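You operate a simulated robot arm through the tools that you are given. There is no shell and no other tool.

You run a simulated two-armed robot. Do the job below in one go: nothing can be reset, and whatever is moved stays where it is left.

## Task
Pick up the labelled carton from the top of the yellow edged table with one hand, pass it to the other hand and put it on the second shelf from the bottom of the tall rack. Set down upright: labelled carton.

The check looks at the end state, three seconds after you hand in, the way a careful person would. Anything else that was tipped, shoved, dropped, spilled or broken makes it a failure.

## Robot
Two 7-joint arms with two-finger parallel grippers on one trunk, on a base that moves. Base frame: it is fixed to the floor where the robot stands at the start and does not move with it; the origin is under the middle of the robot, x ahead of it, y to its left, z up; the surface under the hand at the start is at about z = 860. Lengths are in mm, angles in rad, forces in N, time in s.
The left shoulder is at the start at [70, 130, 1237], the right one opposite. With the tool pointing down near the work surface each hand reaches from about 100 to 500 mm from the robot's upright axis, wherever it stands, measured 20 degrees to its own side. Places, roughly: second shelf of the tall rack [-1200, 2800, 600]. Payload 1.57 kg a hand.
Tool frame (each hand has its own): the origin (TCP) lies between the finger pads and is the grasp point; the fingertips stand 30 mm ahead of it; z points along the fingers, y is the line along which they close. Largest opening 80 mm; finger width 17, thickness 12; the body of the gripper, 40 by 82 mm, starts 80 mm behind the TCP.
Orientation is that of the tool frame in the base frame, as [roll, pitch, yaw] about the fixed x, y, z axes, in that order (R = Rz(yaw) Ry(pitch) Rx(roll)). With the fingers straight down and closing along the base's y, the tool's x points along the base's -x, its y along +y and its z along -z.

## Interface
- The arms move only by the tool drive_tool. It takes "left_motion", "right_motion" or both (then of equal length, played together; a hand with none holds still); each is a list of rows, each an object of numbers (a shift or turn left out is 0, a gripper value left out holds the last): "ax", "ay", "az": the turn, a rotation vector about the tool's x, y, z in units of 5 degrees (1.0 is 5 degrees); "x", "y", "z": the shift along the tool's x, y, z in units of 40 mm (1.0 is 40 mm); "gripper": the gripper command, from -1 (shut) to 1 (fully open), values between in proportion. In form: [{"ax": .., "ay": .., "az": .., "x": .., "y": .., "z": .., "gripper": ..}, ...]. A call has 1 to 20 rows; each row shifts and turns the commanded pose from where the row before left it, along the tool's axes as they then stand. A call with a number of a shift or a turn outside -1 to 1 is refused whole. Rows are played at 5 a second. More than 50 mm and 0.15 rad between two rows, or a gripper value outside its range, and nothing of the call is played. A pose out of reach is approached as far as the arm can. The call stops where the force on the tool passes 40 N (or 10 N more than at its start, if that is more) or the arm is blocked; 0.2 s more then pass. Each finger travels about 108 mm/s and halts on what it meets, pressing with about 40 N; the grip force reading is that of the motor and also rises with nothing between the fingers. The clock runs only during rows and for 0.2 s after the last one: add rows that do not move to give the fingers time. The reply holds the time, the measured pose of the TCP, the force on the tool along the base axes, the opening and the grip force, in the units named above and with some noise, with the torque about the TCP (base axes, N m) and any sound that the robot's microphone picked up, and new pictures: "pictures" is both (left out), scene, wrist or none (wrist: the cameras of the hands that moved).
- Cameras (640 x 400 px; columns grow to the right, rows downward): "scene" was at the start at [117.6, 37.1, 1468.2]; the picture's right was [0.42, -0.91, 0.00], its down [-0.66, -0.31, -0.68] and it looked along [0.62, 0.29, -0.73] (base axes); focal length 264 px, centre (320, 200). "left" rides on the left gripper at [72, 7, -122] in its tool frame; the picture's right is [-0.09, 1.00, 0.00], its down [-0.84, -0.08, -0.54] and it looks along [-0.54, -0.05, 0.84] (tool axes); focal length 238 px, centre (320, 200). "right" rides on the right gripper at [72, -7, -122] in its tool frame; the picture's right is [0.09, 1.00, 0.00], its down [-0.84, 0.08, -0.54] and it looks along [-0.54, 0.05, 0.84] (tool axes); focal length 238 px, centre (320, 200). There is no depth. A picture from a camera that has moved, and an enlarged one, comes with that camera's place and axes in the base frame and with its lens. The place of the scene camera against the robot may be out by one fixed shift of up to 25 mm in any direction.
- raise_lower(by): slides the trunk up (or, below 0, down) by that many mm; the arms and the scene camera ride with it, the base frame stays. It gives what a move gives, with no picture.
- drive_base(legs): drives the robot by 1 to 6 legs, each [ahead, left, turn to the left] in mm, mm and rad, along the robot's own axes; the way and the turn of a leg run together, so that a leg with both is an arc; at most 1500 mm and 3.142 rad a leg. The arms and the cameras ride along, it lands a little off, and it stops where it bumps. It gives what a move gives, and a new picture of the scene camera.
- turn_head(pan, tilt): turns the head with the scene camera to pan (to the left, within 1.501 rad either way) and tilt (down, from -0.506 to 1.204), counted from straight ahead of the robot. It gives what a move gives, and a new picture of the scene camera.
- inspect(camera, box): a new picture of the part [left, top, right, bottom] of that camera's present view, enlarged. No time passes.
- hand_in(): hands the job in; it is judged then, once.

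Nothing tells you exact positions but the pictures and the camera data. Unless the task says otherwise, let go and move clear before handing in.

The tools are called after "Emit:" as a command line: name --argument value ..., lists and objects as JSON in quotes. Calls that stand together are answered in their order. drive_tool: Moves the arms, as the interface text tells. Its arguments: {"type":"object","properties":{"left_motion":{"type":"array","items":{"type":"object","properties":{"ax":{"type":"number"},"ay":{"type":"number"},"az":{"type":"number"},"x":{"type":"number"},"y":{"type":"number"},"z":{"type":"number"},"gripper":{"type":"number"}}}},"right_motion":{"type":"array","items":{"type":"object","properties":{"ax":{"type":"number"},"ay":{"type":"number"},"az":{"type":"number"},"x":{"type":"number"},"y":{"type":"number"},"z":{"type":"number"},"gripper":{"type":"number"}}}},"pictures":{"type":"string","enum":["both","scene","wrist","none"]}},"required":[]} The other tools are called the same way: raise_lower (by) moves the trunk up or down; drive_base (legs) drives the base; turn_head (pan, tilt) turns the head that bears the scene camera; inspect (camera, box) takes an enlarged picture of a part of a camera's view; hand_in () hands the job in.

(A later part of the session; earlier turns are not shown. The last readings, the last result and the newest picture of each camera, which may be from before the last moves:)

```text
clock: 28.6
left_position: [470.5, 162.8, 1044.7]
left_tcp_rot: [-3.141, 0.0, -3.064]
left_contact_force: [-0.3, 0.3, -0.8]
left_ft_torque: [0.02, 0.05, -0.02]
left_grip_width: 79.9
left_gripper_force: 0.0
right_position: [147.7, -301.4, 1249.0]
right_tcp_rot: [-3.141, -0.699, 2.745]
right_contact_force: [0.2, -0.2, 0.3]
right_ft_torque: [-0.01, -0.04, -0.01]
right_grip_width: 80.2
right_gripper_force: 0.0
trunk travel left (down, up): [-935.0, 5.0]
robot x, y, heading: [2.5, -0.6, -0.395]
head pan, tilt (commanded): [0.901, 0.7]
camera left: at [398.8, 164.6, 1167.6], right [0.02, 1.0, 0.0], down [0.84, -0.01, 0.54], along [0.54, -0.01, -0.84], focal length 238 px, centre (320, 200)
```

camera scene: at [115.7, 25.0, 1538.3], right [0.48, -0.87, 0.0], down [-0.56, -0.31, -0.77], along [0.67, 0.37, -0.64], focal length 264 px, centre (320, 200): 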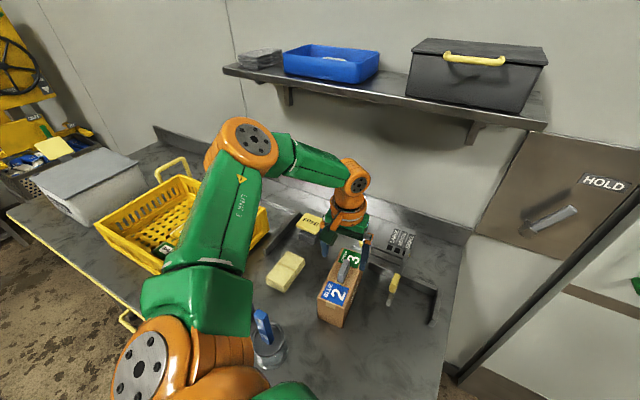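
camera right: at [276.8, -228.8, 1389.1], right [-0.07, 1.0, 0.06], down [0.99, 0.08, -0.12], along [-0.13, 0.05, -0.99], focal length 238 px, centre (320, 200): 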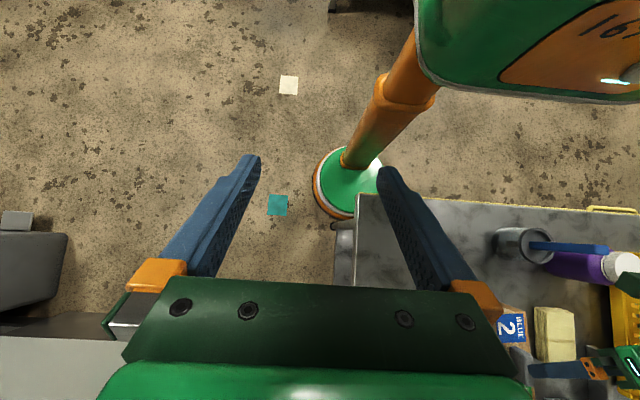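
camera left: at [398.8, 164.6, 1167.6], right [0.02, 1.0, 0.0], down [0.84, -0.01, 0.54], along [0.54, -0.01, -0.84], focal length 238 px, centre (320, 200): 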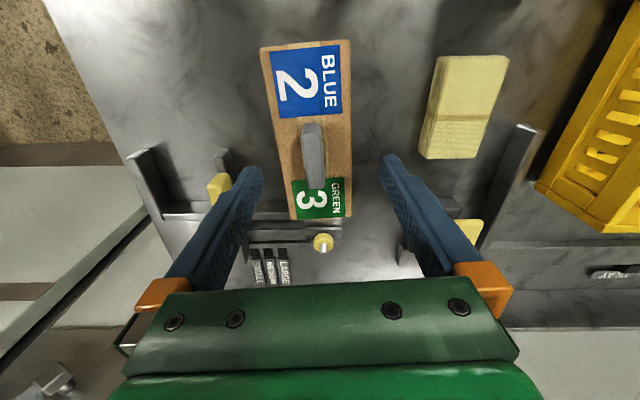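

Emit:
drive_tool --left_motion '[{"x": -0.175, "y": -0.165}, {}, {}]' --pictures "none"

Emit:
inspect --camera "left" --box '[190, 20, 450, 240]'

```text
clock: 29.4
left_position: [479.7, 157.1, 1046.0]
left_tcp_rot: [-3.14, 0.0, -3.064]
left_contact_force: [0.5, 0.5, 0.6]
left_ft_torque: [0.01, 0.0, -0.01]
left_grip_width: 80.2
left_gripper_force: 0.0
right_position: [148.2, -301.1, 1250.2]
right_tcp_rot: [-3.14, -0.698, 2.746]
right_contact_force: [-0.1, 0.5, 0.2]
right_ft_torque: [0.0, -0.02, -0.01]
right_grip_width: 79.9
right_gripper_force: 0.0
trunk travel left (down, up): [-935.0, 5.0]
robot x, y, heading: [1.2, -0.2, -0.398]
head pan, tilt (commanded): [0.901, 0.7]
```

```text
1.82 times, centred on (320, 130) of left
camera zoom: at [406.3, 159.0, 1167.6], right [0.02, 1.0, 0.0], down [0.84, -0.01, 0.54], along [0.54, -0.01, -0.84], focal length 433 px, centre (320, 327)
```

zoom: 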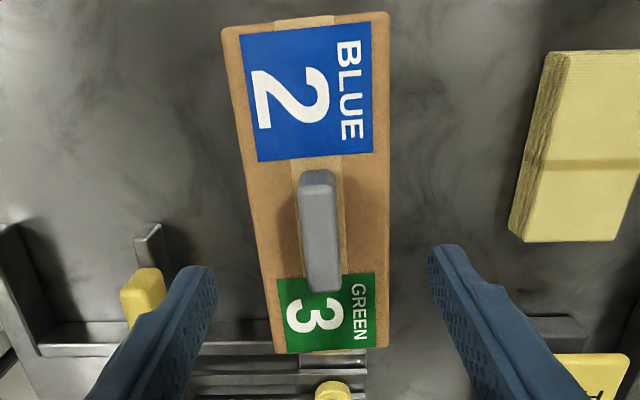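

The hand is over the carton again, which lies within about 2 mm of where it was, centre [478, 158]. I'll nudge by 1 mm and lower with the trunk, checking forces midway.

Emit:
drive_tool --left_motion '[{"y": 0.025}, {}, {}]' --pictures "none"

Emit:
raise_lower --by -78

Emit:
inspect --camera "left" --box '[190, 40, 450, 260]'

```text
clock: 30.2
left_position: [478.7, 158.3, 1045.2]
left_tcp_rot: [-3.141, -0.001, -3.065]
left_contact_force: [0.1, -0.1, 0.9]
left_ft_torque: [-0.01, -0.03, -0.03]
left_grip_width: 80.0
left_gripper_force: 0.0
right_position: [147.9, -301.9, 1250.5]
right_tcp_rot: [-3.142, -0.699, 2.747]
right_contact_force: [-0.4, 0.3, -0.9]
right_ft_torque: [0.02, 0.0, 0.04]
right_grip_width: 79.8
right_gripper_force: 0.2
trunk travel left (down, up): [-935.0, 5.0]
robot x, y, heading: [-1.1, -0.7, -0.395]
head pan, tilt (commanded): [0.901, 0.7]
```

```text
clock: 31.3
left_position: [479.7, 158.9, 968.2]
left_tcp_rot: [-3.141, -0.001, -3.065]
left_contact_force: [0.8, 0.8, 1.2]
left_ft_torque: [-0.01, -0.01, 0.01]
left_grip_width: 79.8
left_gripper_force: 0.0
right_position: [149.2, -301.6, 1172.4]
right_tcp_rot: [3.141, -0.7, 2.746]
right_contact_force: [-0.6, 0.2, 0.5]
right_ft_torque: [-0.02, 0.01, 0.01]
right_grip_width: 79.8
right_gripper_force: 0.1
trunk travel left (down, up): [-857.0, 83.0]
robot x, y, heading: [1.7, -3.3, -0.392]
head pan, tilt (commanded): [0.901, 0.7]
```

```text
1.82 times, centred on (320, 150) of left
camera zoom: at [406.3, 160.2, 1089.7], right [0.02, 1.0, 0.0], down [0.84, -0.01, 0.54], along [0.54, -0.01, -0.84], focal length 433 px, centre (320, 291)
```

zoom: 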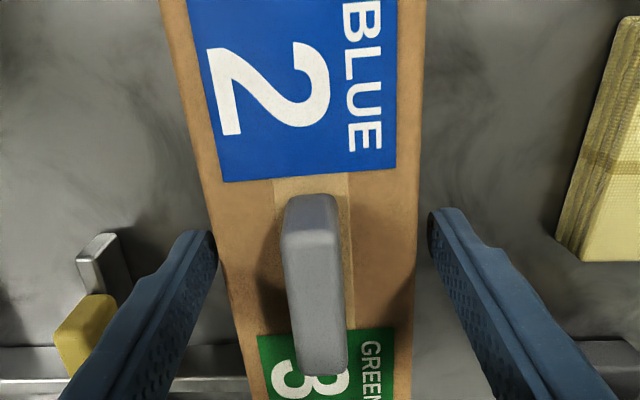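

Both fingers straddle the carton with clear gaps and no contact force. I shift 1 mm right, then lower the last 28 mm with the trunk.

Emit:
drive_tool --left_motion '[{"y": -0.025}, {}]' --pictures "none"

Emit:
raise_lower --by -28

Emit:
inspect --camera "left" --box '[190, 40, 450, 260]'

```text
clock: 31.9
left_position: [478.7, 157.2, 968.0]
left_tcp_rot: [3.141, 0.001, -3.065]
left_contact_force: [0.1, 0.2, -0.2]
left_ft_torque: [0.0, 0.0, -0.02]
left_grip_width: 80.0
left_gripper_force: 0.0
right_position: [149.4, -300.5, 1172.7]
right_tcp_rot: [-3.141, -0.698, 2.747]
right_contact_force: [0.3, 1.0, -0.2]
right_ft_torque: [0.0, 0.0, 0.01]
right_grip_width: 80.1
right_gripper_force: 0.1
trunk travel left (down, up): [-857.0, 83.0]
robot x, y, heading: [2.2, -1.5, -0.394]
head pan, tilt (commanded): [0.901, 0.7]
```

```text
clock: 32.6
left_position: [478.1, 156.4, 939.0]
left_tcp_rot: [-3.141, -0.001, -3.064]
left_contact_force: [0.6, -0.5, -0.5]
left_ft_torque: [0.02, -0.03, 0.03]
left_grip_width: 80.1
left_gripper_force: 0.1
right_position: [149.6, -300.3, 1144.4]
right_tcp_rot: [-3.141, -0.696, 2.747]
right_contact_force: [0.1, 0.4, -0.1]
right_ft_torque: [0.0, 0.01, 0.02]
right_grip_width: 80.0
right_gripper_force: 0.1
trunk travel left (down, up): [-829.0, 111.0]
robot x, y, heading: [-3.2, 0.3, -0.396]
head pan, tilt (commanded): [0.901, 0.7]
```

```text
1.82 times, centred on (320, 150) of left
camera zoom: at [406.2, 159.3, 1061.6], right [0.02, 1.0, 0.0], down [0.84, -0.01, 0.54], along [0.54, -0.01, -0.84], focal length 433 px, centre (320, 291)
```

zoom: 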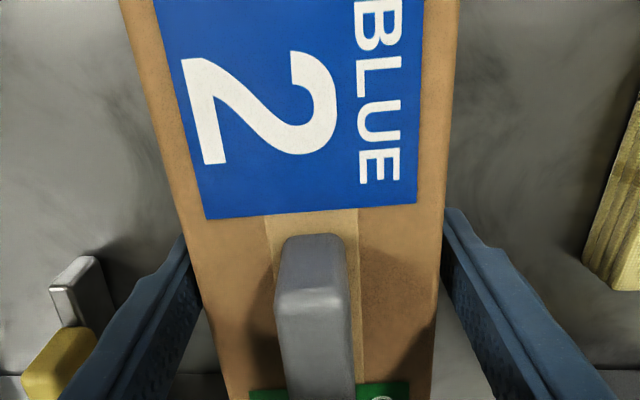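

The fingers are around the carton at z ≈ 939 with no contact. Closing the left gripper now.

Emit:
drive_tool --left_motion '[{"gripper": -1}, {}, {}, {}]' --pictures "wrist"

```text
clock: 33.6
left_position: [478.9, 157.7, 939.1]
left_tcp_rot: [-3.141, 0.0, -3.064]
left_contact_force: [-0.5, 0.6, -0.3]
left_ft_torque: [0.05, -0.01, -0.05]
left_grip_width: 67.6
left_gripper_force: 39.7
right_position: [147.6, -302.0, 1145.2]
right_tcp_rot: [-3.141, -0.7, 2.747]
right_contact_force: [0.1, 0.1, 0.7]
right_ft_torque: [0.0, 0.02, -0.01]
right_grip_width: 79.9
right_gripper_force: 0.1
trunk travel left (down, up): [-829.0, 111.0]
robot x, y, heading: [-2.2, -4.1, -0.396]
head pan, tilt (commanded): [0.901, 0.7]
camera left: at [405.8, 159.4, 1061.8], right [0.02, 1.0, 0.0], down [0.84, -0.01, 0.54], along [0.54, -0.01, -0.84], focal length 238 px, centre (320, 200)
```

left: 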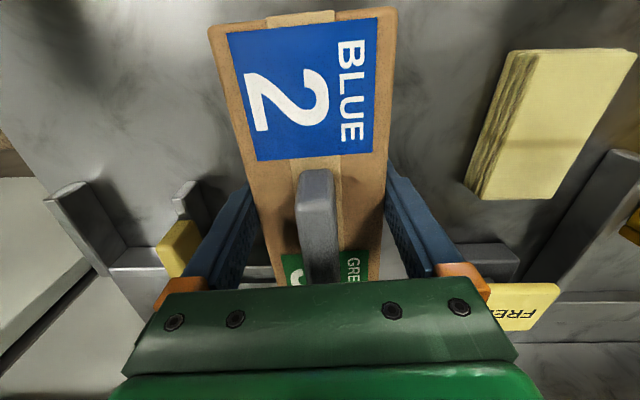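

The carton is gripped at a width of 67.6 mm with about 40 N. I lift a little with the trunk to check the weight and hold.

Emit:
raise_lower --by 30

Emit:
inspect --camera "scene" --box '[240, 160, 480, 340]'

```text
clock: 34.4
left_position: [479.0, 155.8, 970.0]
left_tcp_rot: [3.14, 0.0, -3.066]
left_contact_force: [-0.7, -0.3, -3.5]
left_ft_torque: [-0.03, -0.01, 0.03]
left_grip_width: 67.9
left_gripper_force: 40.2
right_position: [149.3, -302.7, 1173.3]
right_tcp_rot: [-3.142, -0.699, 2.746]
right_contact_force: [0.2, -0.1, -0.2]
right_ft_torque: [0.0, 0.0, 0.03]
right_grip_width: 80.0
right_gripper_force: 0.0
trunk travel left (down, up): [-859.0, 81.0]
robot x, y, heading: [-1.0, -2.3, -0.393]
head pan, tilt (commanded): [0.901, 0.7]
```

```text
2.22 times, centred on (360, 250) of scene
camera zoom: at [116.7, 25.5, 1462.3], right [0.48, -0.87, 0.0], down [-0.56, -0.31, -0.76], along [0.67, 0.37, -0.64], focal length 587 px, centre (231, 89)
```

zoom: 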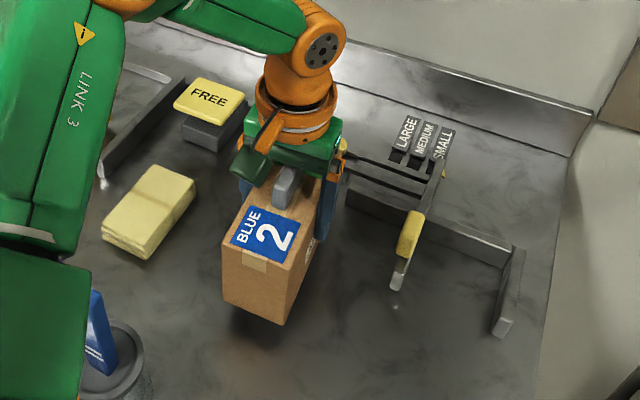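

The carton lifts cleanly at about 0.35 kg with no tilt. I raise the trunk fully, then raise the arm further so the carton clears everything on the table.

Emit:
raise_lower --by 80

Emit:
drive_tool --left_motion '[{"z": -0.8}, {"z": -0.8}, {"z": -0.8}, {}]' --pictures "both"

```text
clock: 35.6
left_position: [478.5, 156.4, 1048.9]
left_tcp_rot: [-3.14, 0.0, -3.065]
left_contact_force: [-0.4, 0.4, -2.9]
left_ft_torque: [0.01, -0.02, -0.01]
left_grip_width: 68.2
left_gripper_force: 39.8
right_position: [148.9, -300.4, 1254.8]
right_tcp_rot: [-3.14, -0.699, 2.746]
right_contact_force: [-0.5, 0.0, -0.2]
right_ft_torque: [-0.01, 0.01, 0.01]
right_grip_width: 80.1
right_gripper_force: 0.1
trunk travel left (down, up): [-939.0, 1.0]
robot x, y, heading: [-2.4, 3.2, -0.394]
head pan, tilt (commanded): [0.901, 0.7]
```

```text
clock: 36.6
left_position: [480.2, 157.2, 1144.2]
left_tcp_rot: [3.141, -0.002, -3.065]
left_contact_force: [0.0, -0.1, -3.3]
left_ft_torque: [0.01, 0.03, 0.02]
left_grip_width: 67.4
left_gripper_force: 39.4
right_position: [149.5, -301.6, 1254.2]
right_tcp_rot: [-3.142, -0.7, 2.744]
right_contact_force: [-0.5, 0.3, 0.1]
right_ft_torque: [0.0, -0.01, -0.05]
right_grip_width: 80.2
right_gripper_force: 0.1
trunk travel left (down, up): [-939.0, 1.0]
robot x, y, heading: [-0.5, -0.1, -0.394]
head pan, tilt (commanded): [0.901, 0.7]
camera scene: at [117.4, 25.5, 1542.2], right [0.48, -0.87, 0.0], down [-0.56, -0.31, -0.76], along [0.67, 0.37, -0.65], focal length 264 px, centre (320, 200)
camera left: at [406.5, 159.6, 1266.2], right [0.02, 1.0, 0.0], down [0.84, -0.01, 0.54], along [0.54, -0.01, -0.84], focal length 238 px, centre (320, 200)
```

scene: 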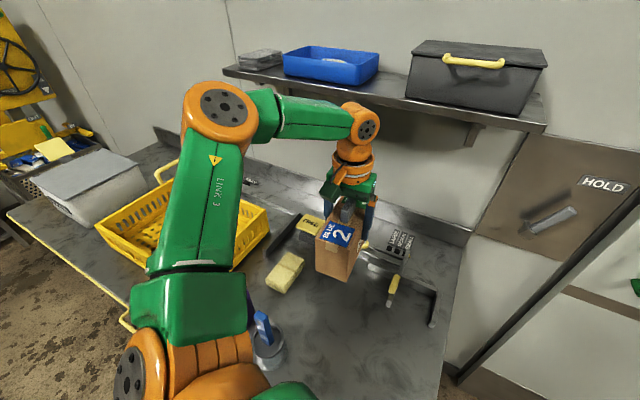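
left: 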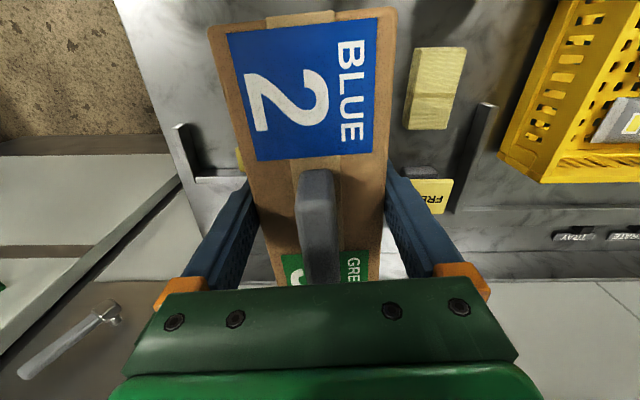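

The blue item standing in the mug reaches about z = 1056, so I raise the carton another 100 mm before backing away from the table over it.

Emit:
drive_tool --left_motion '[{"z": -0.85}, {"z": -0.85}, {"z": -0.85}, {}]' --pictures "none"

Emit:
turn_head --pan 0.4 --tilt 0.8

```text
clock: 37.6
left_position: [479.2, 155.5, 1246.3]
left_tcp_rot: [-3.141, 0.0, -3.064]
left_contact_force: [0.3, -0.1, -3.4]
left_ft_torque: [0.01, -0.03, 0.01]
left_grip_width: 67.6
left_gripper_force: 39.7
right_position: [150.0, -301.3, 1254.0]
right_tcp_rot: [-3.141, -0.698, 2.746]
right_contact_force: [-0.2, -0.6, -0.3]
right_ft_torque: [-0.02, -0.02, -0.02]
right_grip_width: 80.1
right_gripper_force: 0.0
trunk travel left (down, up): [-939.0, 1.0]
robot x, y, heading: [2.4, 0.9, -0.393]
head pan, tilt (commanded): [0.901, 0.7]
```

```text
clock: 38.5
left_position: [479.2, 155.0, 1246.9]
left_tcp_rot: [-3.14, -0.002, -3.064]
left_contact_force: [0.3, 0.4, -2.4]
left_ft_torque: [0.01, -0.02, 0.02]
left_grip_width: 67.6
left_gripper_force: 39.9
right_position: [149.8, -301.2, 1254.2]
right_tcp_rot: [-3.141, -0.697, 2.746]
right_contact_force: [-1.0, 0.4, 0.4]
right_ft_torque: [0.01, 0.02, 0.03]
right_grip_width: 80.0
right_gripper_force: 0.1
trunk travel left (down, up): [-939.0, 1.0]
robot x, y, heading: [-0.0, 4.0, -0.394]
head pan, tilt (commanded): [0.4, 0.799]
camera scene: at [123.5, -15.1, 1534.0], right [0.01, -1.0, 0.0], down [-0.72, 0.0, -0.7], along [0.7, 0.0, -0.72], focal length 264 px, centre (320, 200)
```

scene: 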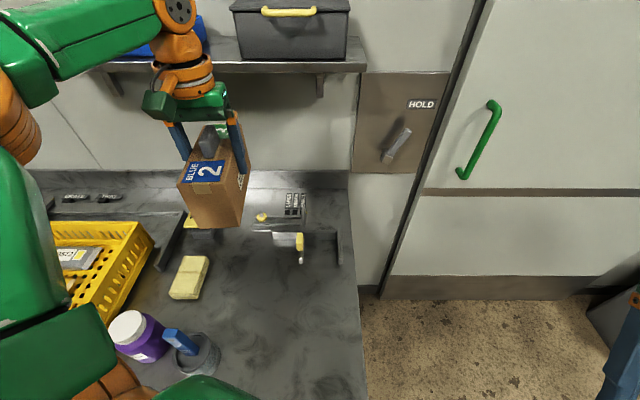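

The carton hangs level, well above everything. Now I back the base 450 mm away from the table to free floor for the handover.

Emit:
drive_base --legs '[[-450, 0, 0]]'

```text
clock: 41.2
left_position: [60.6, 329.8, 1246.7]
left_tcp_rot: [3.141, -0.005, -3.063]
left_contact_force: [0.2, -0.8, -3.2]
left_ft_torque: [-0.01, 0.01, 0.0]
left_grip_width: 67.5
left_gripper_force: 40.0
right_position: [-268.4, -126.4, 1253.3]
right_tcp_rot: [3.141, -0.703, 2.749]
right_contact_force: [0.7, 0.8, -0.2]
right_ft_torque: [0.02, 0.0, -0.03]
right_grip_width: 80.0
right_gripper_force: 0.1
trunk travel left (down, up): [-939.0, 1.0]
robot x, y, heading: [-419.2, 173.0, -0.392]
head pan, tilt (commanded): [0.4, 0.799]
camera scene: at [-294.1, 158.6, 1533.7], right [0.01, -1.0, 0.0], down [-0.72, 0.0, -0.69], along [0.69, 0.01, -0.72], focal length 264 px, centre (320, 200)
```

scene: 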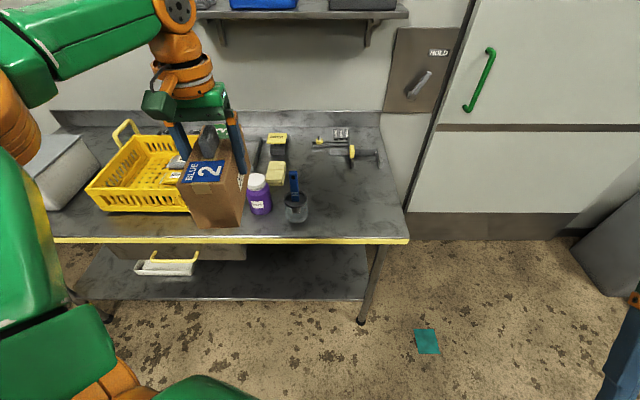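

The base is clear of the table. Next I turn the carton with the left hand about 63° so its blue end faces the robot's right, where the right hand can take it from that end.

Emit:
drive_tool --left_motion '[{"az": -0.9}, {"az": -0.9}, {"az": -0.9}, {"az": -0.9}, {"az": -0.9}, {"az": -0.9}, {"az": -0.9}, {"az": -0.9}, {"az": -0.9}, {"az": -0.9}, {"az": -0.9}, {"az": -0.9}, {"az": -0.9}, {"az": -0.9}, {}]' --pictures "scene"

```text
clock: 44.4
left_position: [56.5, 330.7, 1246.0]
left_tcp_rot: [-3.14, -0.002, -1.962]
left_contact_force: [1.1, 0.6, -4.5]
left_ft_torque: [0.0, -0.01, 0.02]
left_grip_width: 67.8
left_gripper_force: 40.0
right_position: [-270.3, -126.8, 1254.2]
right_tcp_rot: [-3.141, -0.697, 2.75]
right_contact_force: [0.1, -0.2, -0.6]
right_ft_torque: [-0.03, 0.04, -0.03]
right_grip_width: 80.1
right_gripper_force: 0.0
trunk travel left (down, up): [-939.0, 1.0]
robot x, y, heading: [-417.5, 173.8, -0.395]
head pan, tilt (commanded): [0.4, 0.799]
camera scene: at [-297.1, 159.8, 1534.0], right [0.01, -1.0, 0.0], down [-0.72, -0.01, -0.7], along [0.7, 0.0, -0.72], focal length 264 px, centre (320, 200)
```

scene: 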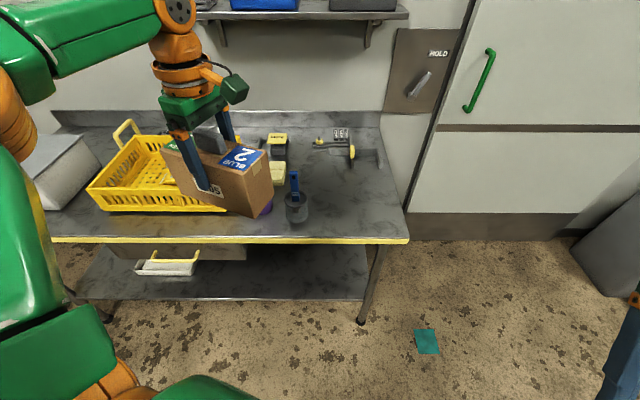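

The turn worked, and the blue end now faces the robot's right. I bring the carton toward the middle, in front of the robot.

Emit:
drive_tool --left_motion '[{"x": 0.86}, {"x": 0.86}, {"x": 0.86}, {"x": 0.86}, {}]' --pictures "scene"

```text
clock: 45.6
left_position: [3.1, 204.7, 1247.1]
left_tcp_rot: [3.141, -0.001, -1.963]
left_contact_force: [-0.5, -0.1, -3.7]
left_ft_torque: [0.05, -0.02, 0.0]
left_grip_width: 67.7
left_gripper_force: 39.9
right_position: [-270.8, -127.2, 1254.5]
right_tcp_rot: [3.141, -0.699, 2.751]
right_contact_force: [-0.5, -0.8, -0.2]
right_ft_torque: [0.02, 0.01, -0.02]
right_grip_width: 80.1
right_gripper_force: 0.1
trunk travel left (down, up): [-939.0, 1.0]
robot x, y, heading: [-421.5, 169.4, -0.395]
head pan, tilt (commanded): [0.4, 0.799]
camera scene: at [-297.1, 159.4, 1534.0], right [0.01, -1.0, 0.0], down [-0.72, 0.0, -0.7], along [0.7, 0.0, -0.72], focal length 264 px, centre (320, 200)
```

scene: 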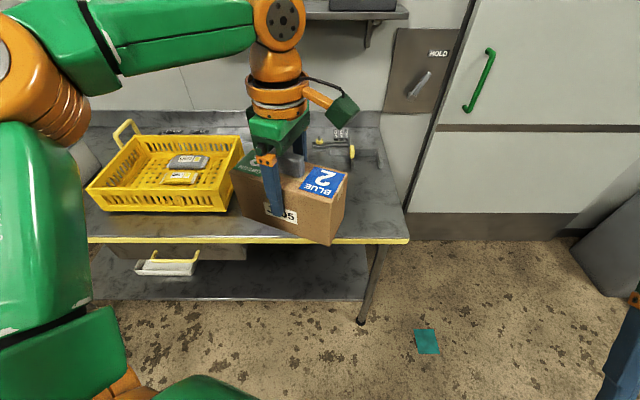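

Carton now hangs in front of the robot with its blue end to the right. I reorient the right hand, well away from the carton, so its fingers point left at 10° down with the camera on top; the first half now.

Emit:
drive_tool --right_motion '[{"ay": -1}, {"ay": -1}, {"ay": -1}, {"ay": -1}, {"ay": -1}, {"ay": -1}, {"ay": -1}, {"ay": -1}, {"az": 1}, {"az": 1}, {"az": 1}, {"az": 1}, {"az": 1}, {"az": 1}, {"az": 1}, {"az": 1}, {"az": 1}, {}]' --pictures "none"

```text
clock: 49.4
left_position: [3.3, 205.7, 1247.3]
left_tcp_rot: [3.141, 0.001, -1.964]
left_contact_force: [-0.9, -0.1, -3.2]
left_ft_torque: [-0.02, 0.01, 0.02]
left_grip_width: 67.6
left_gripper_force: 40.3
right_position: [-269.7, -126.2, 1254.5]
right_tcp_rot: [3.141, 0.0, 1.962]
right_contact_force: [1.0, -0.3, 0.2]
right_ft_torque: [-0.03, 0.0, -0.01]
right_grip_width: 80.1
right_gripper_force: 0.0
trunk travel left (down, up): [-939.0, 1.0]
robot x, y, heading: [-420.5, 173.0, -0.392]
head pan, tilt (commanded): [0.4, 0.799]
```

Emit:
drive_tool --right_motion '[{"az": 1}, {"az": 1}, {"az": 1}, {"az": 1}, {"az": 1}, {"az": 1}, {"az": 1}, {"az": 1}, {"az": 1}, {"ay": 1}, {"ay": 1}, {"ay": 1}, {"ay": 1}, {"ay": 1}, {"ay": 1}, {"ay": 1}, {"ay": 1}, {}]' --pictures "scene"

```text
clock: 53.2
left_position: [2.9, 204.7, 1248.0]
left_tcp_rot: [3.141, 0.001, -1.963]
left_contact_force: [-0.3, -0.6, -3.3]
left_ft_torque: [0.01, 0.02, -0.02]
left_grip_width: 67.8
left_gripper_force: 40.0
right_position: [-271.0, -125.6, 1253.6]
right_tcp_rot: [-3.141, -0.699, 1.176]
right_contact_force: [0.0, -0.2, 0.1]
right_ft_torque: [-0.05, 0.01, 0.01]
right_grip_width: 80.1
right_gripper_force: 0.0
trunk travel left (down, up): [-939.0, 1.0]
robot x, y, heading: [-423.3, 173.4, -0.394]
head pan, tilt (commanded): [0.4, 0.799]
camera scene: at [-297.2, 159.4, 1534.0], right [0.01, -1.0, 0.0], down [-0.72, 0.0, -0.7], along [0.7, 0.0, -0.72], focal length 264 px, centre (320, 200)
```

scene: 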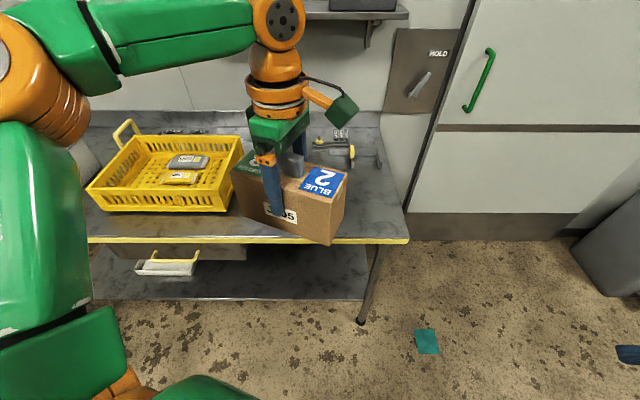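

Emit:
drive_tool --right_motion '[{"ay": 1}, {"ay": 1}, {"ay": 1}, {"ay": 1}, {"ay": 1}, {"ay": 1}, {"ay": 1}, {"ay": 1}, {}]' --pictures "wrist"

Emit:
turn_head --pan -0.2 --tilt 0.7

```text
clock: 55.2
left_position: [2.3, 204.6, 1247.1]
left_tcp_rot: [-3.141, -0.002, -1.965]
left_contact_force: [-0.2, -0.1, -3.9]
left_ft_torque: [-0.01, 0.0, -0.03]
left_grip_width: 67.9
left_gripper_force: 40.4
right_position: [-272.3, -126.4, 1254.4]
right_tcp_rot: [-3.139, -1.396, 1.171]
right_contact_force: [0.9, 0.2, -0.5]
right_ft_torque: [0.01, 0.01, 0.01]
right_grip_width: 79.9
right_gripper_force: 0.1
trunk travel left (down, up): [-939.0, 1.0]
robot x, y, heading: [-419.8, 176.0, -0.394]
head pan, tilt (commanded): [0.4, 0.799]
camera right: at [-318.1, -224.7, 1345.2], right [0.93, -0.37, 0.09], down [-0.19, -0.66, -0.73], along [0.33, 0.66, -0.68], focal length 238 px, centre (320, 200)
```

right: 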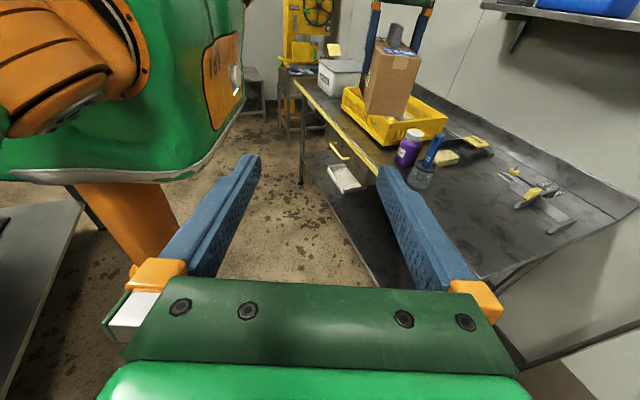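

```text
clock: 56.2
left_position: [2.6, 206.5, 1247.5]
left_tcp_rot: [3.142, 0.0, -1.963]
left_contact_force: [1.1, 0.0, -3.3]
left_ft_torque: [0.02, -0.02, 0.0]
left_grip_width: 67.6
left_gripper_force: 40.2
right_position: [-271.7, -126.1, 1254.2]
right_tcp_rot: [-3.137, -1.396, 1.175]
right_contact_force: [0.4, 0.6, 0.3]
right_ft_torque: [-0.01, 0.01, 0.02]
right_grip_width: 80.0
right_gripper_force: 0.0
trunk travel left (down, up): [-939.0, 1.0]
robot x, y, heading: [-419.2, 175.5, -0.39]
head pan, tilt (commanded): [-0.201, 0.7]
camera scene: at [-307.5, 111.5, 1542.2], right [-0.56, -0.83, 0.0], down [-0.53, 0.36, -0.76], along [0.63, -0.43, -0.64], focal length 264 px, centre (320, 200)
```

scene: 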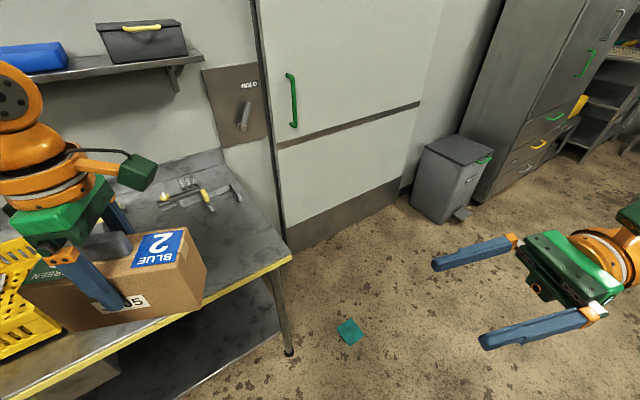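

The right hand now points at the carton's blue end. I move it forward to line up with the carton, stopping with its fingertips clear of the box.

Emit:
drive_tool --right_motion '[{"y": 0.79}, {"y": 0.79}, {"y": 0.79}, {"y": 0.78}, {"x": 0.04, "z": 0.83}, {"x": 0.04, "z": 0.83}, {"x": 0.04, "z": 0.83}, {"x": 0.04, "z": 0.83}, {"x": 0.04, "z": 0.83}, {}]' --pictures "both"

```text
clock: 58.4
left_position: [3.4, 205.3, 1248.1]
left_tcp_rot: [3.141, 0.0, -1.964]
left_contact_force: [0.0, -0.4, -3.8]
left_ft_torque: [0.02, -0.02, 0.01]
left_grip_width: 67.6
left_gripper_force: 39.9
right_position: [-217.3, 18.9, 1238.7]
right_tcp_rot: [-3.141, -1.395, 1.173]
right_contact_force: [0.4, -0.3, 0.8]
right_ft_torque: [-0.04, 0.01, 0.02]
right_grip_width: 79.8
right_gripper_force: 0.0
right hand out of reach, approached as far as the arm can: row 1, 2, 3, 4, 7, 8, 9
trunk travel left (down, up): [-939.0, 1.0]
robot x, y, heading: [-419.3, 174.8, -0.396]
head pan, tilt (commanded): [-0.201, 0.7]
camera scene: at [-307.6, 111.4, 1542.2], right [-0.56, -0.83, 0.0], down [-0.53, 0.36, -0.76], along [0.63, -0.43, -0.64], focal length 264 px, centre (320, 200)
camera right: at [-265.3, -78.3, 1330.0], right [0.92, -0.37, 0.09], down [-0.19, -0.66, -0.73], along [0.33, 0.66, -0.68], focal length 238 px, centre (320, 200)
```

scene: 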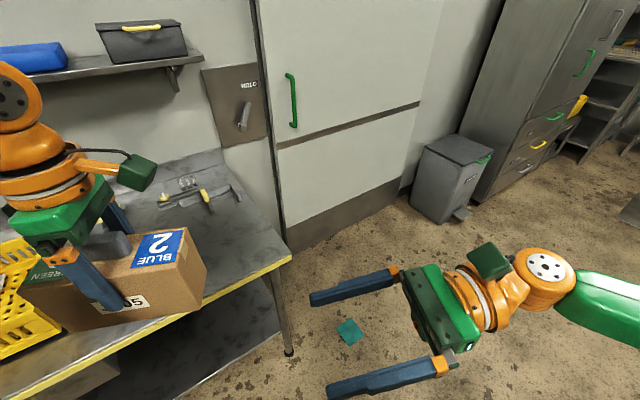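
right: 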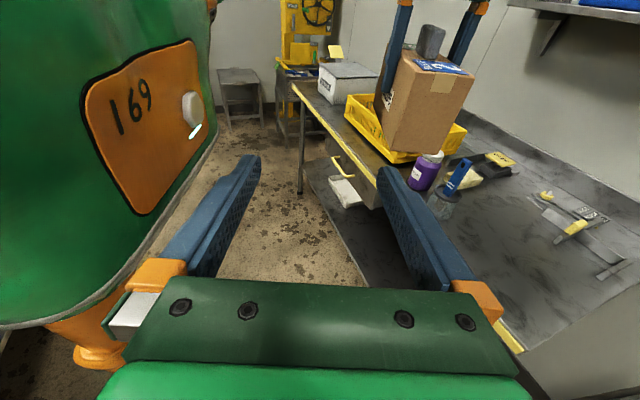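

With the fingers pointing straight left, the right arm can't come further forward. It should be freer pointing diagonally forward-left, so I swing the right hand about its wrist to about 45° and watch for reach warnings.

Emit:
drive_tool --right_motion '[{"ax": -0.985, "az": 0.174, "y": 0.46}, {"ax": -0.985, "az": 0.174, "y": 0.46}, {"ax": -0.985, "az": 0.174, "y": 0.46}, {"ax": -0.985, "az": 0.174, "y": 0.46}, {"ax": -0.985, "az": 0.174, "y": 0.46}, {"ax": -0.985, "az": 0.174, "y": 0.46}, {"ax": -0.985, "az": 0.174, "y": 0.46}, {"ax": -0.985, "az": 0.174, "y": 0.46}, {"ax": -0.985, "az": 0.174, "y": 0.46}, {}]' --pictures "both"

```text
clock: 60.6
left_position: [3.2, 204.8, 1248.0]
left_tcp_rot: [3.141, 0.001, -1.964]
left_contact_force: [-0.5, -0.2, -3.1]
left_ft_torque: [0.01, 0.0, -0.02]
left_grip_width: 67.8
left_gripper_force: 40.6
right_position: [-103.4, -91.3, 1239.0]
right_tcp_rot: [-3.134, -1.396, 0.402]
right_contact_force: [0.1, -0.3, -0.3]
right_ft_torque: [0.02, -0.01, -0.02]
right_grip_width: 80.1
right_gripper_force: 0.1
trunk travel left (down, up): [-939.0, 1.0]
robot x, y, heading: [-417.5, 171.8, -0.394]
head pan, tilt (commanded): [-0.201, 0.7]
camera scene: at [-307.6, 111.3, 1542.2], right [-0.56, -0.83, 0.0], down [-0.53, 0.36, -0.76], along [0.63, -0.43, -0.64], focal length 264 px, centre (320, 200)
camera right: at [-204.2, -130.1, 1330.6], right [0.41, -0.91, 0.09], down [-0.59, -0.34, -0.73], along [0.69, 0.25, -0.68], focal length 238 px, centre (320, 200)
```

scene: 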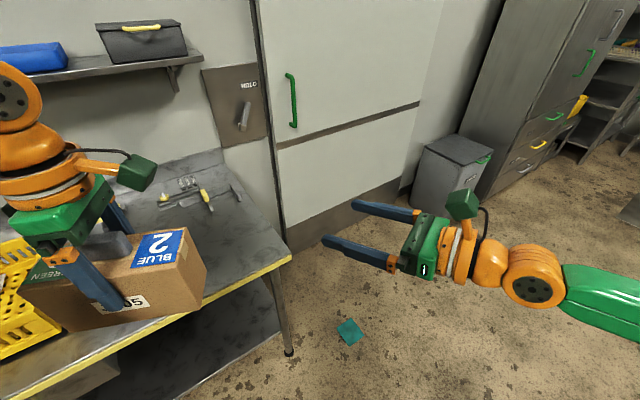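
right: 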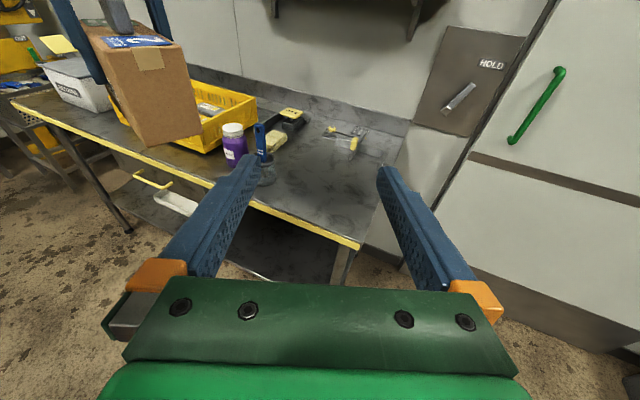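

That swing stayed within reach. I turn the carton with the left hand to match (−45°), and bring the right hand sideways toward the middle while both stay well apart.

Emit:
drive_tool --left_motion '[{"az": 0.99}, {"az": 0.99}, {"az": 0.99}, {"az": 0.99}, {"az": 0.99}, {"az": 0.99}, {"az": 0.99}, {"az": 0.99}, {"az": 0.99}, {}]' --right_motion '[{}, {}, {}, {}, {}, {"x": 0.05, "y": -0.25, "z": 0.285}, {"x": 0.05, "y": -0.25, "z": 0.285}, {"x": 0.05, "y": -0.25, "z": 0.285}, {"x": 0.05, "y": -0.25, "z": 0.285}, {}]' --pictures "both"

```text
clock: 62.8
left_position: [4.6, 203.5, 1248.0]
left_tcp_rot: [-3.141, 0.0, -2.743]
left_contact_force: [0.3, 0.3, -4.4]
left_ft_torque: [0.01, -0.03, 0.02]
left_grip_width: 67.6
left_gripper_force: 40.1
right_position: [-72.2, -36.7, 1240.2]
right_tcp_rot: [-3.139, -1.395, 0.389]
right_contact_force: [0.4, -0.9, 0.4]
right_ft_torque: [-0.02, 0.02, 0.01]
right_grip_width: 79.9
right_gripper_force: 0.0
right hand out of reach, approached as far as the arm can: row 6, 7
trunk travel left (down, up): [-939.0, 1.0]
robot x, y, heading: [-420.9, 172.4, -0.391]
head pan, tilt (commanded): [-0.201, 0.7]
camera scene: at [-307.8, 111.2, 1542.2], right [-0.56, -0.83, 0.0], down [-0.53, 0.36, -0.76], along [0.63, -0.43, -0.64], focal length 264 px, centre (320, 200)
camera right: at [-174.0, -72.2, 1330.7], right [0.4, -0.91, 0.09], down [-0.6, -0.33, -0.73], along [0.7, 0.23, -0.68], focal length 238 px, centre (320, 200)
camera left: at [-64.4, 182.6, 1369.8], right [-0.3, 0.95, 0.0], down [0.8, 0.25, 0.54], along [0.52, 0.16, -0.84], focal length 238 px, centre (320, 200)
```

scene: 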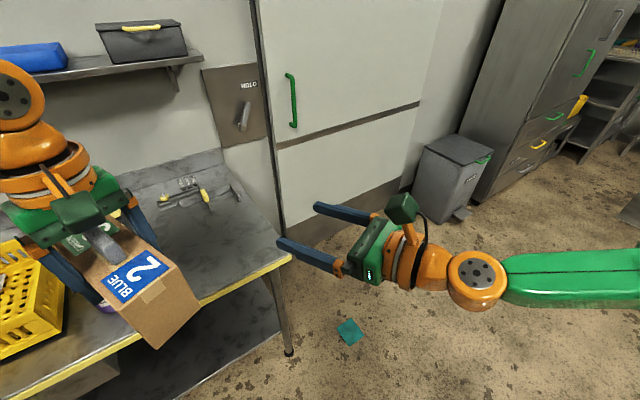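
right: 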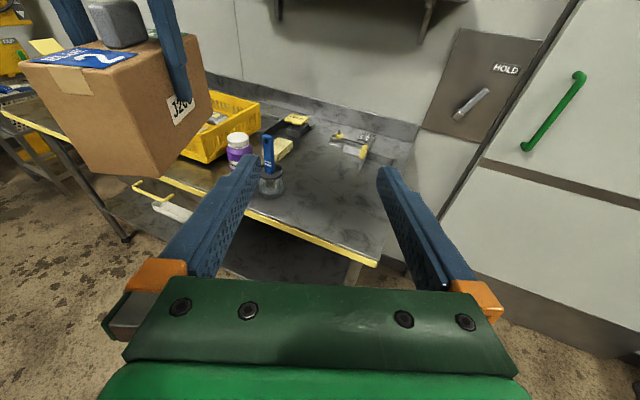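
left: 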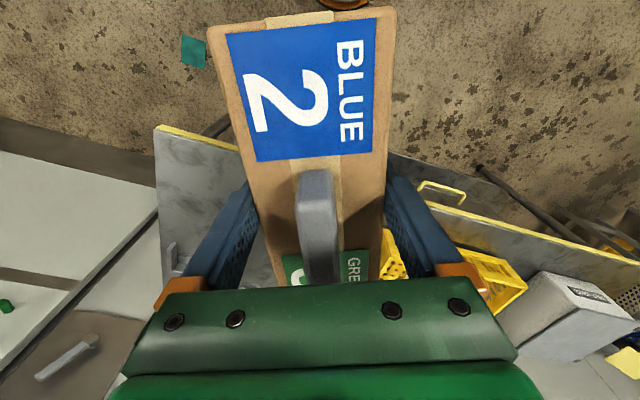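

The two are still about 190 mm out of line sideways. I turn the head to the right to see how the right arm is folded before choosing the meeting place.

Emit:
turn_head --pan -0.9 --tilt 0.7

Emit:
turn_head --pan 0.2 --tilt 0.6

```text
clock: 63.9
left_position: [5.8, 204.3, 1247.3]
left_tcp_rot: [-3.141, -0.001, -2.741]
left_contact_force: [1.3, -0.1, -4.5]
left_ft_torque: [0.0, 0.03, 0.03]
left_grip_width: 67.8
left_gripper_force: 40.5
right_position: [-71.9, -36.7, 1239.6]
right_tcp_rot: [-3.138, -1.395, 0.391]
right_contact_force: [-0.2, 0.8, 0.4]
right_ft_torque: [-0.03, 0.0, 0.0]
right_grip_width: 80.2
right_gripper_force: 0.0
trunk travel left (down, up): [-939.0, 1.0]
robot x, y, heading: [-423.5, 173.2, -0.392]
head pan, tilt (commanded): [-0.901, 0.7]
camera scene: at [-354.4, 77.4, 1542.3], right [-0.96, -0.27, 0.0], down [-0.18, 0.62, -0.76], along [0.21, -0.74, -0.64], focal length 264 px, centre (320, 200)
```

scene: 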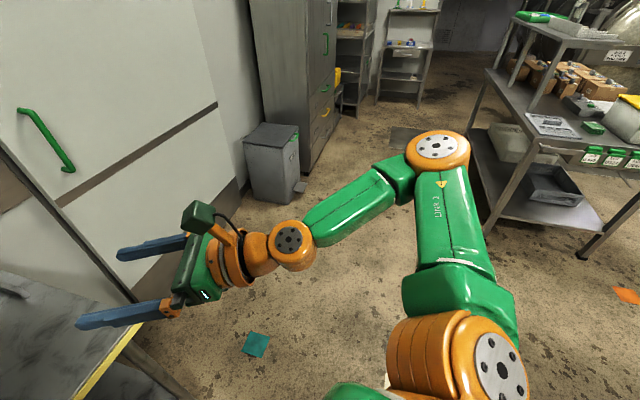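

```text
clock: 65.2
left_position: [5.1, 203.5, 1247.0]
left_tcp_rot: [3.141, -0.001, -2.741]
left_contact_force: [0.0, 0.2, -3.1]
left_ft_torque: [0.0, -0.02, 0.0]
left_grip_width: 67.6
left_gripper_force: 40.2
right_position: [-71.7, -37.0, 1240.2]
right_tcp_rot: [-3.137, -1.395, 0.388]
right_contact_force: [-0.6, 0.2, -0.6]
right_ft_torque: [-0.01, 0.04, -0.02]
right_grip_width: 79.9
right_gripper_force: 0.1
trunk travel left (down, up): [-939.0, 1.0]
robot x, y, heading: [-418.7, 171.8, -0.394]
head pan, tilt (commanded): [0.201, 0.6]
camera scene: at [-291.1, 141.9, 1550.8], right [-0.19, -0.98, 0.0], down [-0.56, 0.11, -0.82], along [0.81, -0.16, -0.57], focal length 264 px, centre (320, 200)
```

scene: 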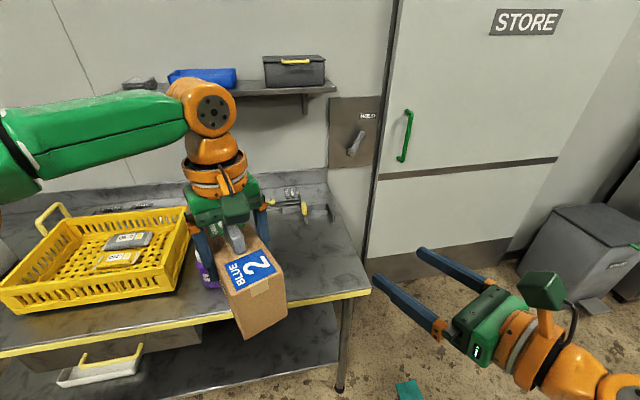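

The right arm reaches best pointing forward or diagonally, so the carton should come to its side. I probe how far the left hand can bring the carton inward toward the robot's right.

Emit:
drive_tool --left_motion '[{"x": 0.53, "y": -0.53}, {"x": 0.53, "y": -0.53}, {"x": 0.53, "y": -0.53}, {"x": 0.53, "y": -0.53}, {}]' --pictures "scene"

```text
clock: 66.4
left_position: [-10.1, 167.7, 1247.1]
left_tcp_rot: [-3.141, 0.0, -2.742]
left_contact_force: [0.2, -1.0, -3.5]
left_ft_torque: [-0.01, 0.01, 0.01]
left_grip_width: 68.0
left_gripper_force: 39.3
left hand out of reach, approached as far as the arm can: row 2, 3, 4
right_position: [-72.1, -35.5, 1240.2]
right_tcp_rot: [-3.132, -1.396, 0.386]
right_contact_force: [-0.3, -0.8, -0.4]
right_ft_torque: [-0.02, 0.0, -0.01]
right_grip_width: 80.1
right_gripper_force: 0.1
trunk travel left (down, up): [-939.0, 1.0]
robot x, y, heading: [-417.9, 173.9, -0.387]
head pan, tilt (commanded): [0.201, 0.6]
camera scene: at [-290.8, 141.2, 1550.8], right [-0.19, -0.98, 0.0], down [-0.56, 0.11, -0.82], along [0.81, -0.16, -0.57], focal length 264 px, centre (320, 200)
```

scene: 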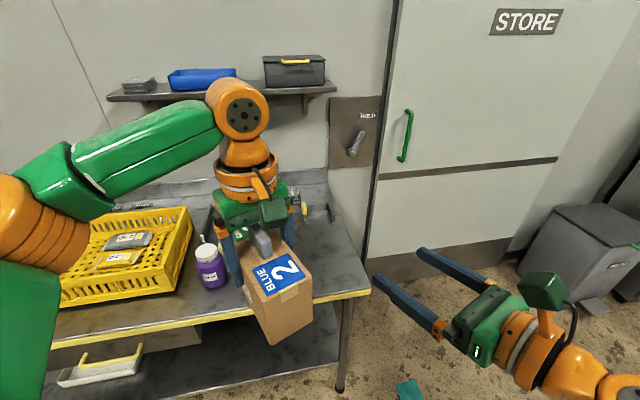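

The inward limit for the left hand is near y ≈ 150 in the robot's frame, so I'll use a different handover. The carton goes back to pointing right, and the right hand comes in steeply at 45° from above at the blue end, with its camera on the outer side. First I bring the right hand back to pointing down, clear of the carton.

Emit:
drive_tool --left_motion '[{"az": -0.99}, {"az": -0.99}, {"az": -0.99}, {"az": -0.99}, {"az": -0.99}, {"az": -0.99}, {"az": -0.99}, {"az": -0.99}, {"az": -0.99}, {"x": -0.4}, {"x": -0.4}, {}, {}, {}, {}, {}, {}, {}, {}, {}]' --right_motion '[{"x": -0.098, "z": -0.557}, {"x": -0.098, "z": -0.557}, {"x": -0.098, "z": -0.557}, {"ay": -1}, {"ay": -1}, {"ay": -1}, {"ay": -1}, {"ay": -1}, {"ay": -1}, {"ay": -1}, {"ay": -1}, {"ay": -1}, {"ay": -1}, {"ay": -1}, {"ay": -1}, {"ay": -1}, {"ay": -1}, {"ay": -1}, {"ay": -1}, {}]' --pictures "scene"

```text
clock: 70.6
left_position: [2.0, 198.1, 1248.1]
left_tcp_rot: [-3.141, -0.001, -1.964]
left_contact_force: [-0.1, -0.3, -3.4]
left_ft_torque: [0.0, 0.0, 0.0]
left_grip_width: 67.9
left_gripper_force: 40.1
right_position: [10.3, -64.9, 1111.2]
right_tcp_rot: [-3.14, -0.085, 0.392]
right_contact_force: [0.0, 0.0, 0.6]
right_ft_torque: [0.01, 0.01, 0.05]
right_grip_width: 79.9
right_gripper_force: 0.2
right hand out of reach, approached as far as the arm can: row 2, 3, 4, 5, 6, 7, 8, 9, 10, 18, 19
trunk travel left (down, up): [-939.0, 1.0]
robot x, y, heading: [-420.1, 175.1, -0.392]
head pan, tilt (commanded): [0.201, 0.6]
camera scene: at [-290.8, 141.4, 1550.8], right [-0.19, -0.98, 0.0], down [-0.56, 0.11, -0.82], along [0.81, -0.16, -0.57], focal length 264 px, centre (320, 200)
```

scene: 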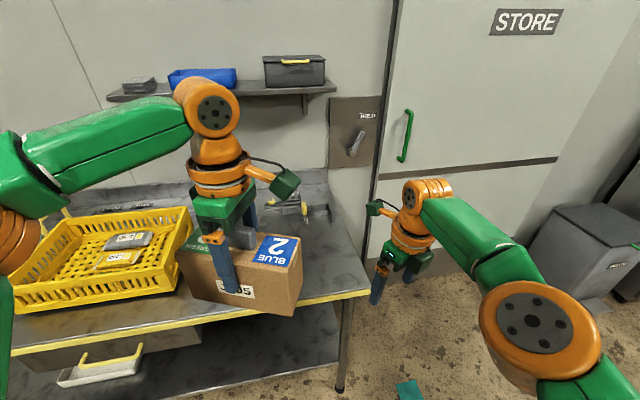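

The right hand is now pointing down. I move it to a comfortable spot beside the carton and turn it so that its camera will end up on the outer right side.

Emit:
drive_tool --right_motion '[{"ay": -0.97}, {"x": -0.52, "y": -0.27, "z": -0.6}, {"x": -0.52, "y": -0.27, "z": -0.6}, {"x": -0.52, "y": -0.27, "z": -0.6}, {"x": -0.52, "y": -0.27, "z": -0.6}, {"x": -0.52, "y": -0.27, "z": -0.6}, {"x": -0.52, "y": -0.27, "z": -0.6}, {"az": -1}, {"az": -1}, {"az": -1}, {"az": -1}, {"az": -1}, {"az": -1}, {"az": -1}, {"az": -1}, {"az": -1}, {"az": -1}, {"az": -1}, {"az": -1}, {}]' --pictures "scene"

```text
clock: 74.8
left_position: [1.2, 197.3, 1247.3]
left_tcp_rot: [3.142, -0.001, -1.964]
left_contact_force: [-0.9, -0.8, -2.8]
left_ft_torque: [0.0, 0.01, 0.0]
left_grip_width: 67.9
left_gripper_force: 40.2
right_position: [-144.6, -41.8, 1259.3]
right_tcp_rot: [3.14, -0.002, 1.443]
right_contact_force: [0.3, 0.0, -0.3]
right_ft_torque: [0.03, -0.03, 0.03]
right_grip_width: 79.8
right_gripper_force: 0.1
right hand out of reach, approached as far as the arm can: row 1
trunk travel left (down, up): [-939.0, 1.0]
robot x, y, heading: [-420.7, 178.5, -0.395]
head pan, tilt (commanded): [0.201, 0.6]
camera scene: at [-291.0, 142.1, 1550.8], right [-0.19, -0.98, 0.0], down [-0.56, 0.11, -0.82], along [0.81, -0.16, -0.57], focal length 264 px, centre (320, 200)
```

scene: 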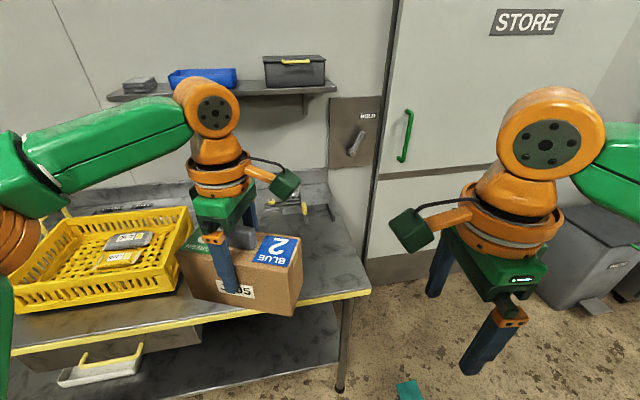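

Emit:
drive_tool --right_motion '[{"az": -1}, {"az": -1}, {"az": -1}, {"az": -1}, {"az": -1}, {"az": -1}, {"az": -1}, {"az": -1}, {"az": -1}, {"az": -1}, {"az": -1}, {"az": -1}, {"az": -1}, {"az": -1}, {"az": -1}, {"az": -1}, {"az": -1}, {"az": -1}, {}]' --pictures "none"

Emit:
drive_tool --right_motion '[{"az": -1}, {"az": -1}, {"az": -1}, {"az": -1}, {"az": -1}, {"az": -1}, {"az": -1}, {"az": -1}, {"az": -1}, {"az": -1}, {"az": -1}, {"az": -1}, {"az": -1}, {"az": -1}, {"az": -1}, {}]' --pictures "scene"

```text
clock: 78.8
left_position: [1.4, 198.3, 1247.1]
left_tcp_rot: [3.141, 0.001, -1.963]
left_contact_force: [0.1, -0.3, -3.8]
left_ft_torque: [0.0, 0.0, 0.0]
left_grip_width: 67.3
left_gripper_force: 40.0
right_position: [-145.9, -42.6, 1258.4]
right_tcp_rot: [3.14, 0.001, 3.011]
right_contact_force: [0.2, -0.6, 0.6]
right_ft_torque: [0.03, 0.0, 0.0]
right_grip_width: 79.9
right_gripper_force: 0.1
trunk travel left (down, up): [-939.0, 1.0]
robot x, y, heading: [-423.8, 175.4, -0.394]
head pan, tilt (commanded): [0.201, 0.6]
```

```text
clock: 82.2
left_position: [1.7, 198.8, 1247.9]
left_tcp_rot: [3.141, 0.0, -1.963]
left_contact_force: [-0.3, 0.2, -3.5]
left_ft_torque: [0.0, -0.01, -0.01]
left_grip_width: 67.4
left_gripper_force: 39.9
right_position: [-144.7, -41.4, 1258.4]
right_tcp_rot: [-3.14, 0.003, -1.964]
right_contact_force: [-0.1, 0.5, 0.5]
right_ft_torque: [0.02, -0.04, 0.0]
right_grip_width: 80.3
right_gripper_force: 0.0
trunk travel left (down, up): [-939.0, 1.0]
robot x, y, heading: [-420.8, 172.0, -0.39]
head pan, tilt (commanded): [0.201, 0.6]
camera scene: at [-291.0, 142.1, 1550.8], right [-0.19, -0.98, 0.0], down [-0.56, 0.11, -0.82], along [0.81, -0.16, -0.57], focal length 264 px, centre (320, 200)
```

scene: 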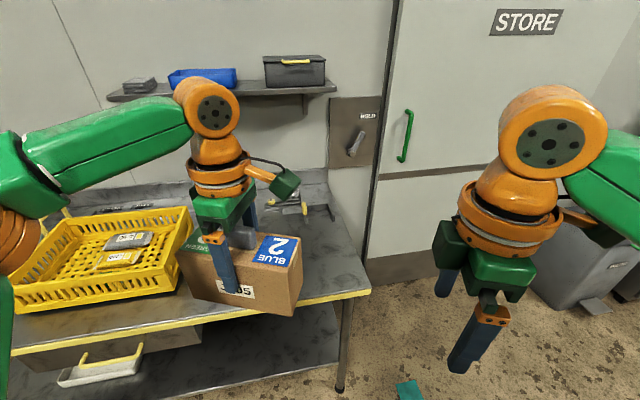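

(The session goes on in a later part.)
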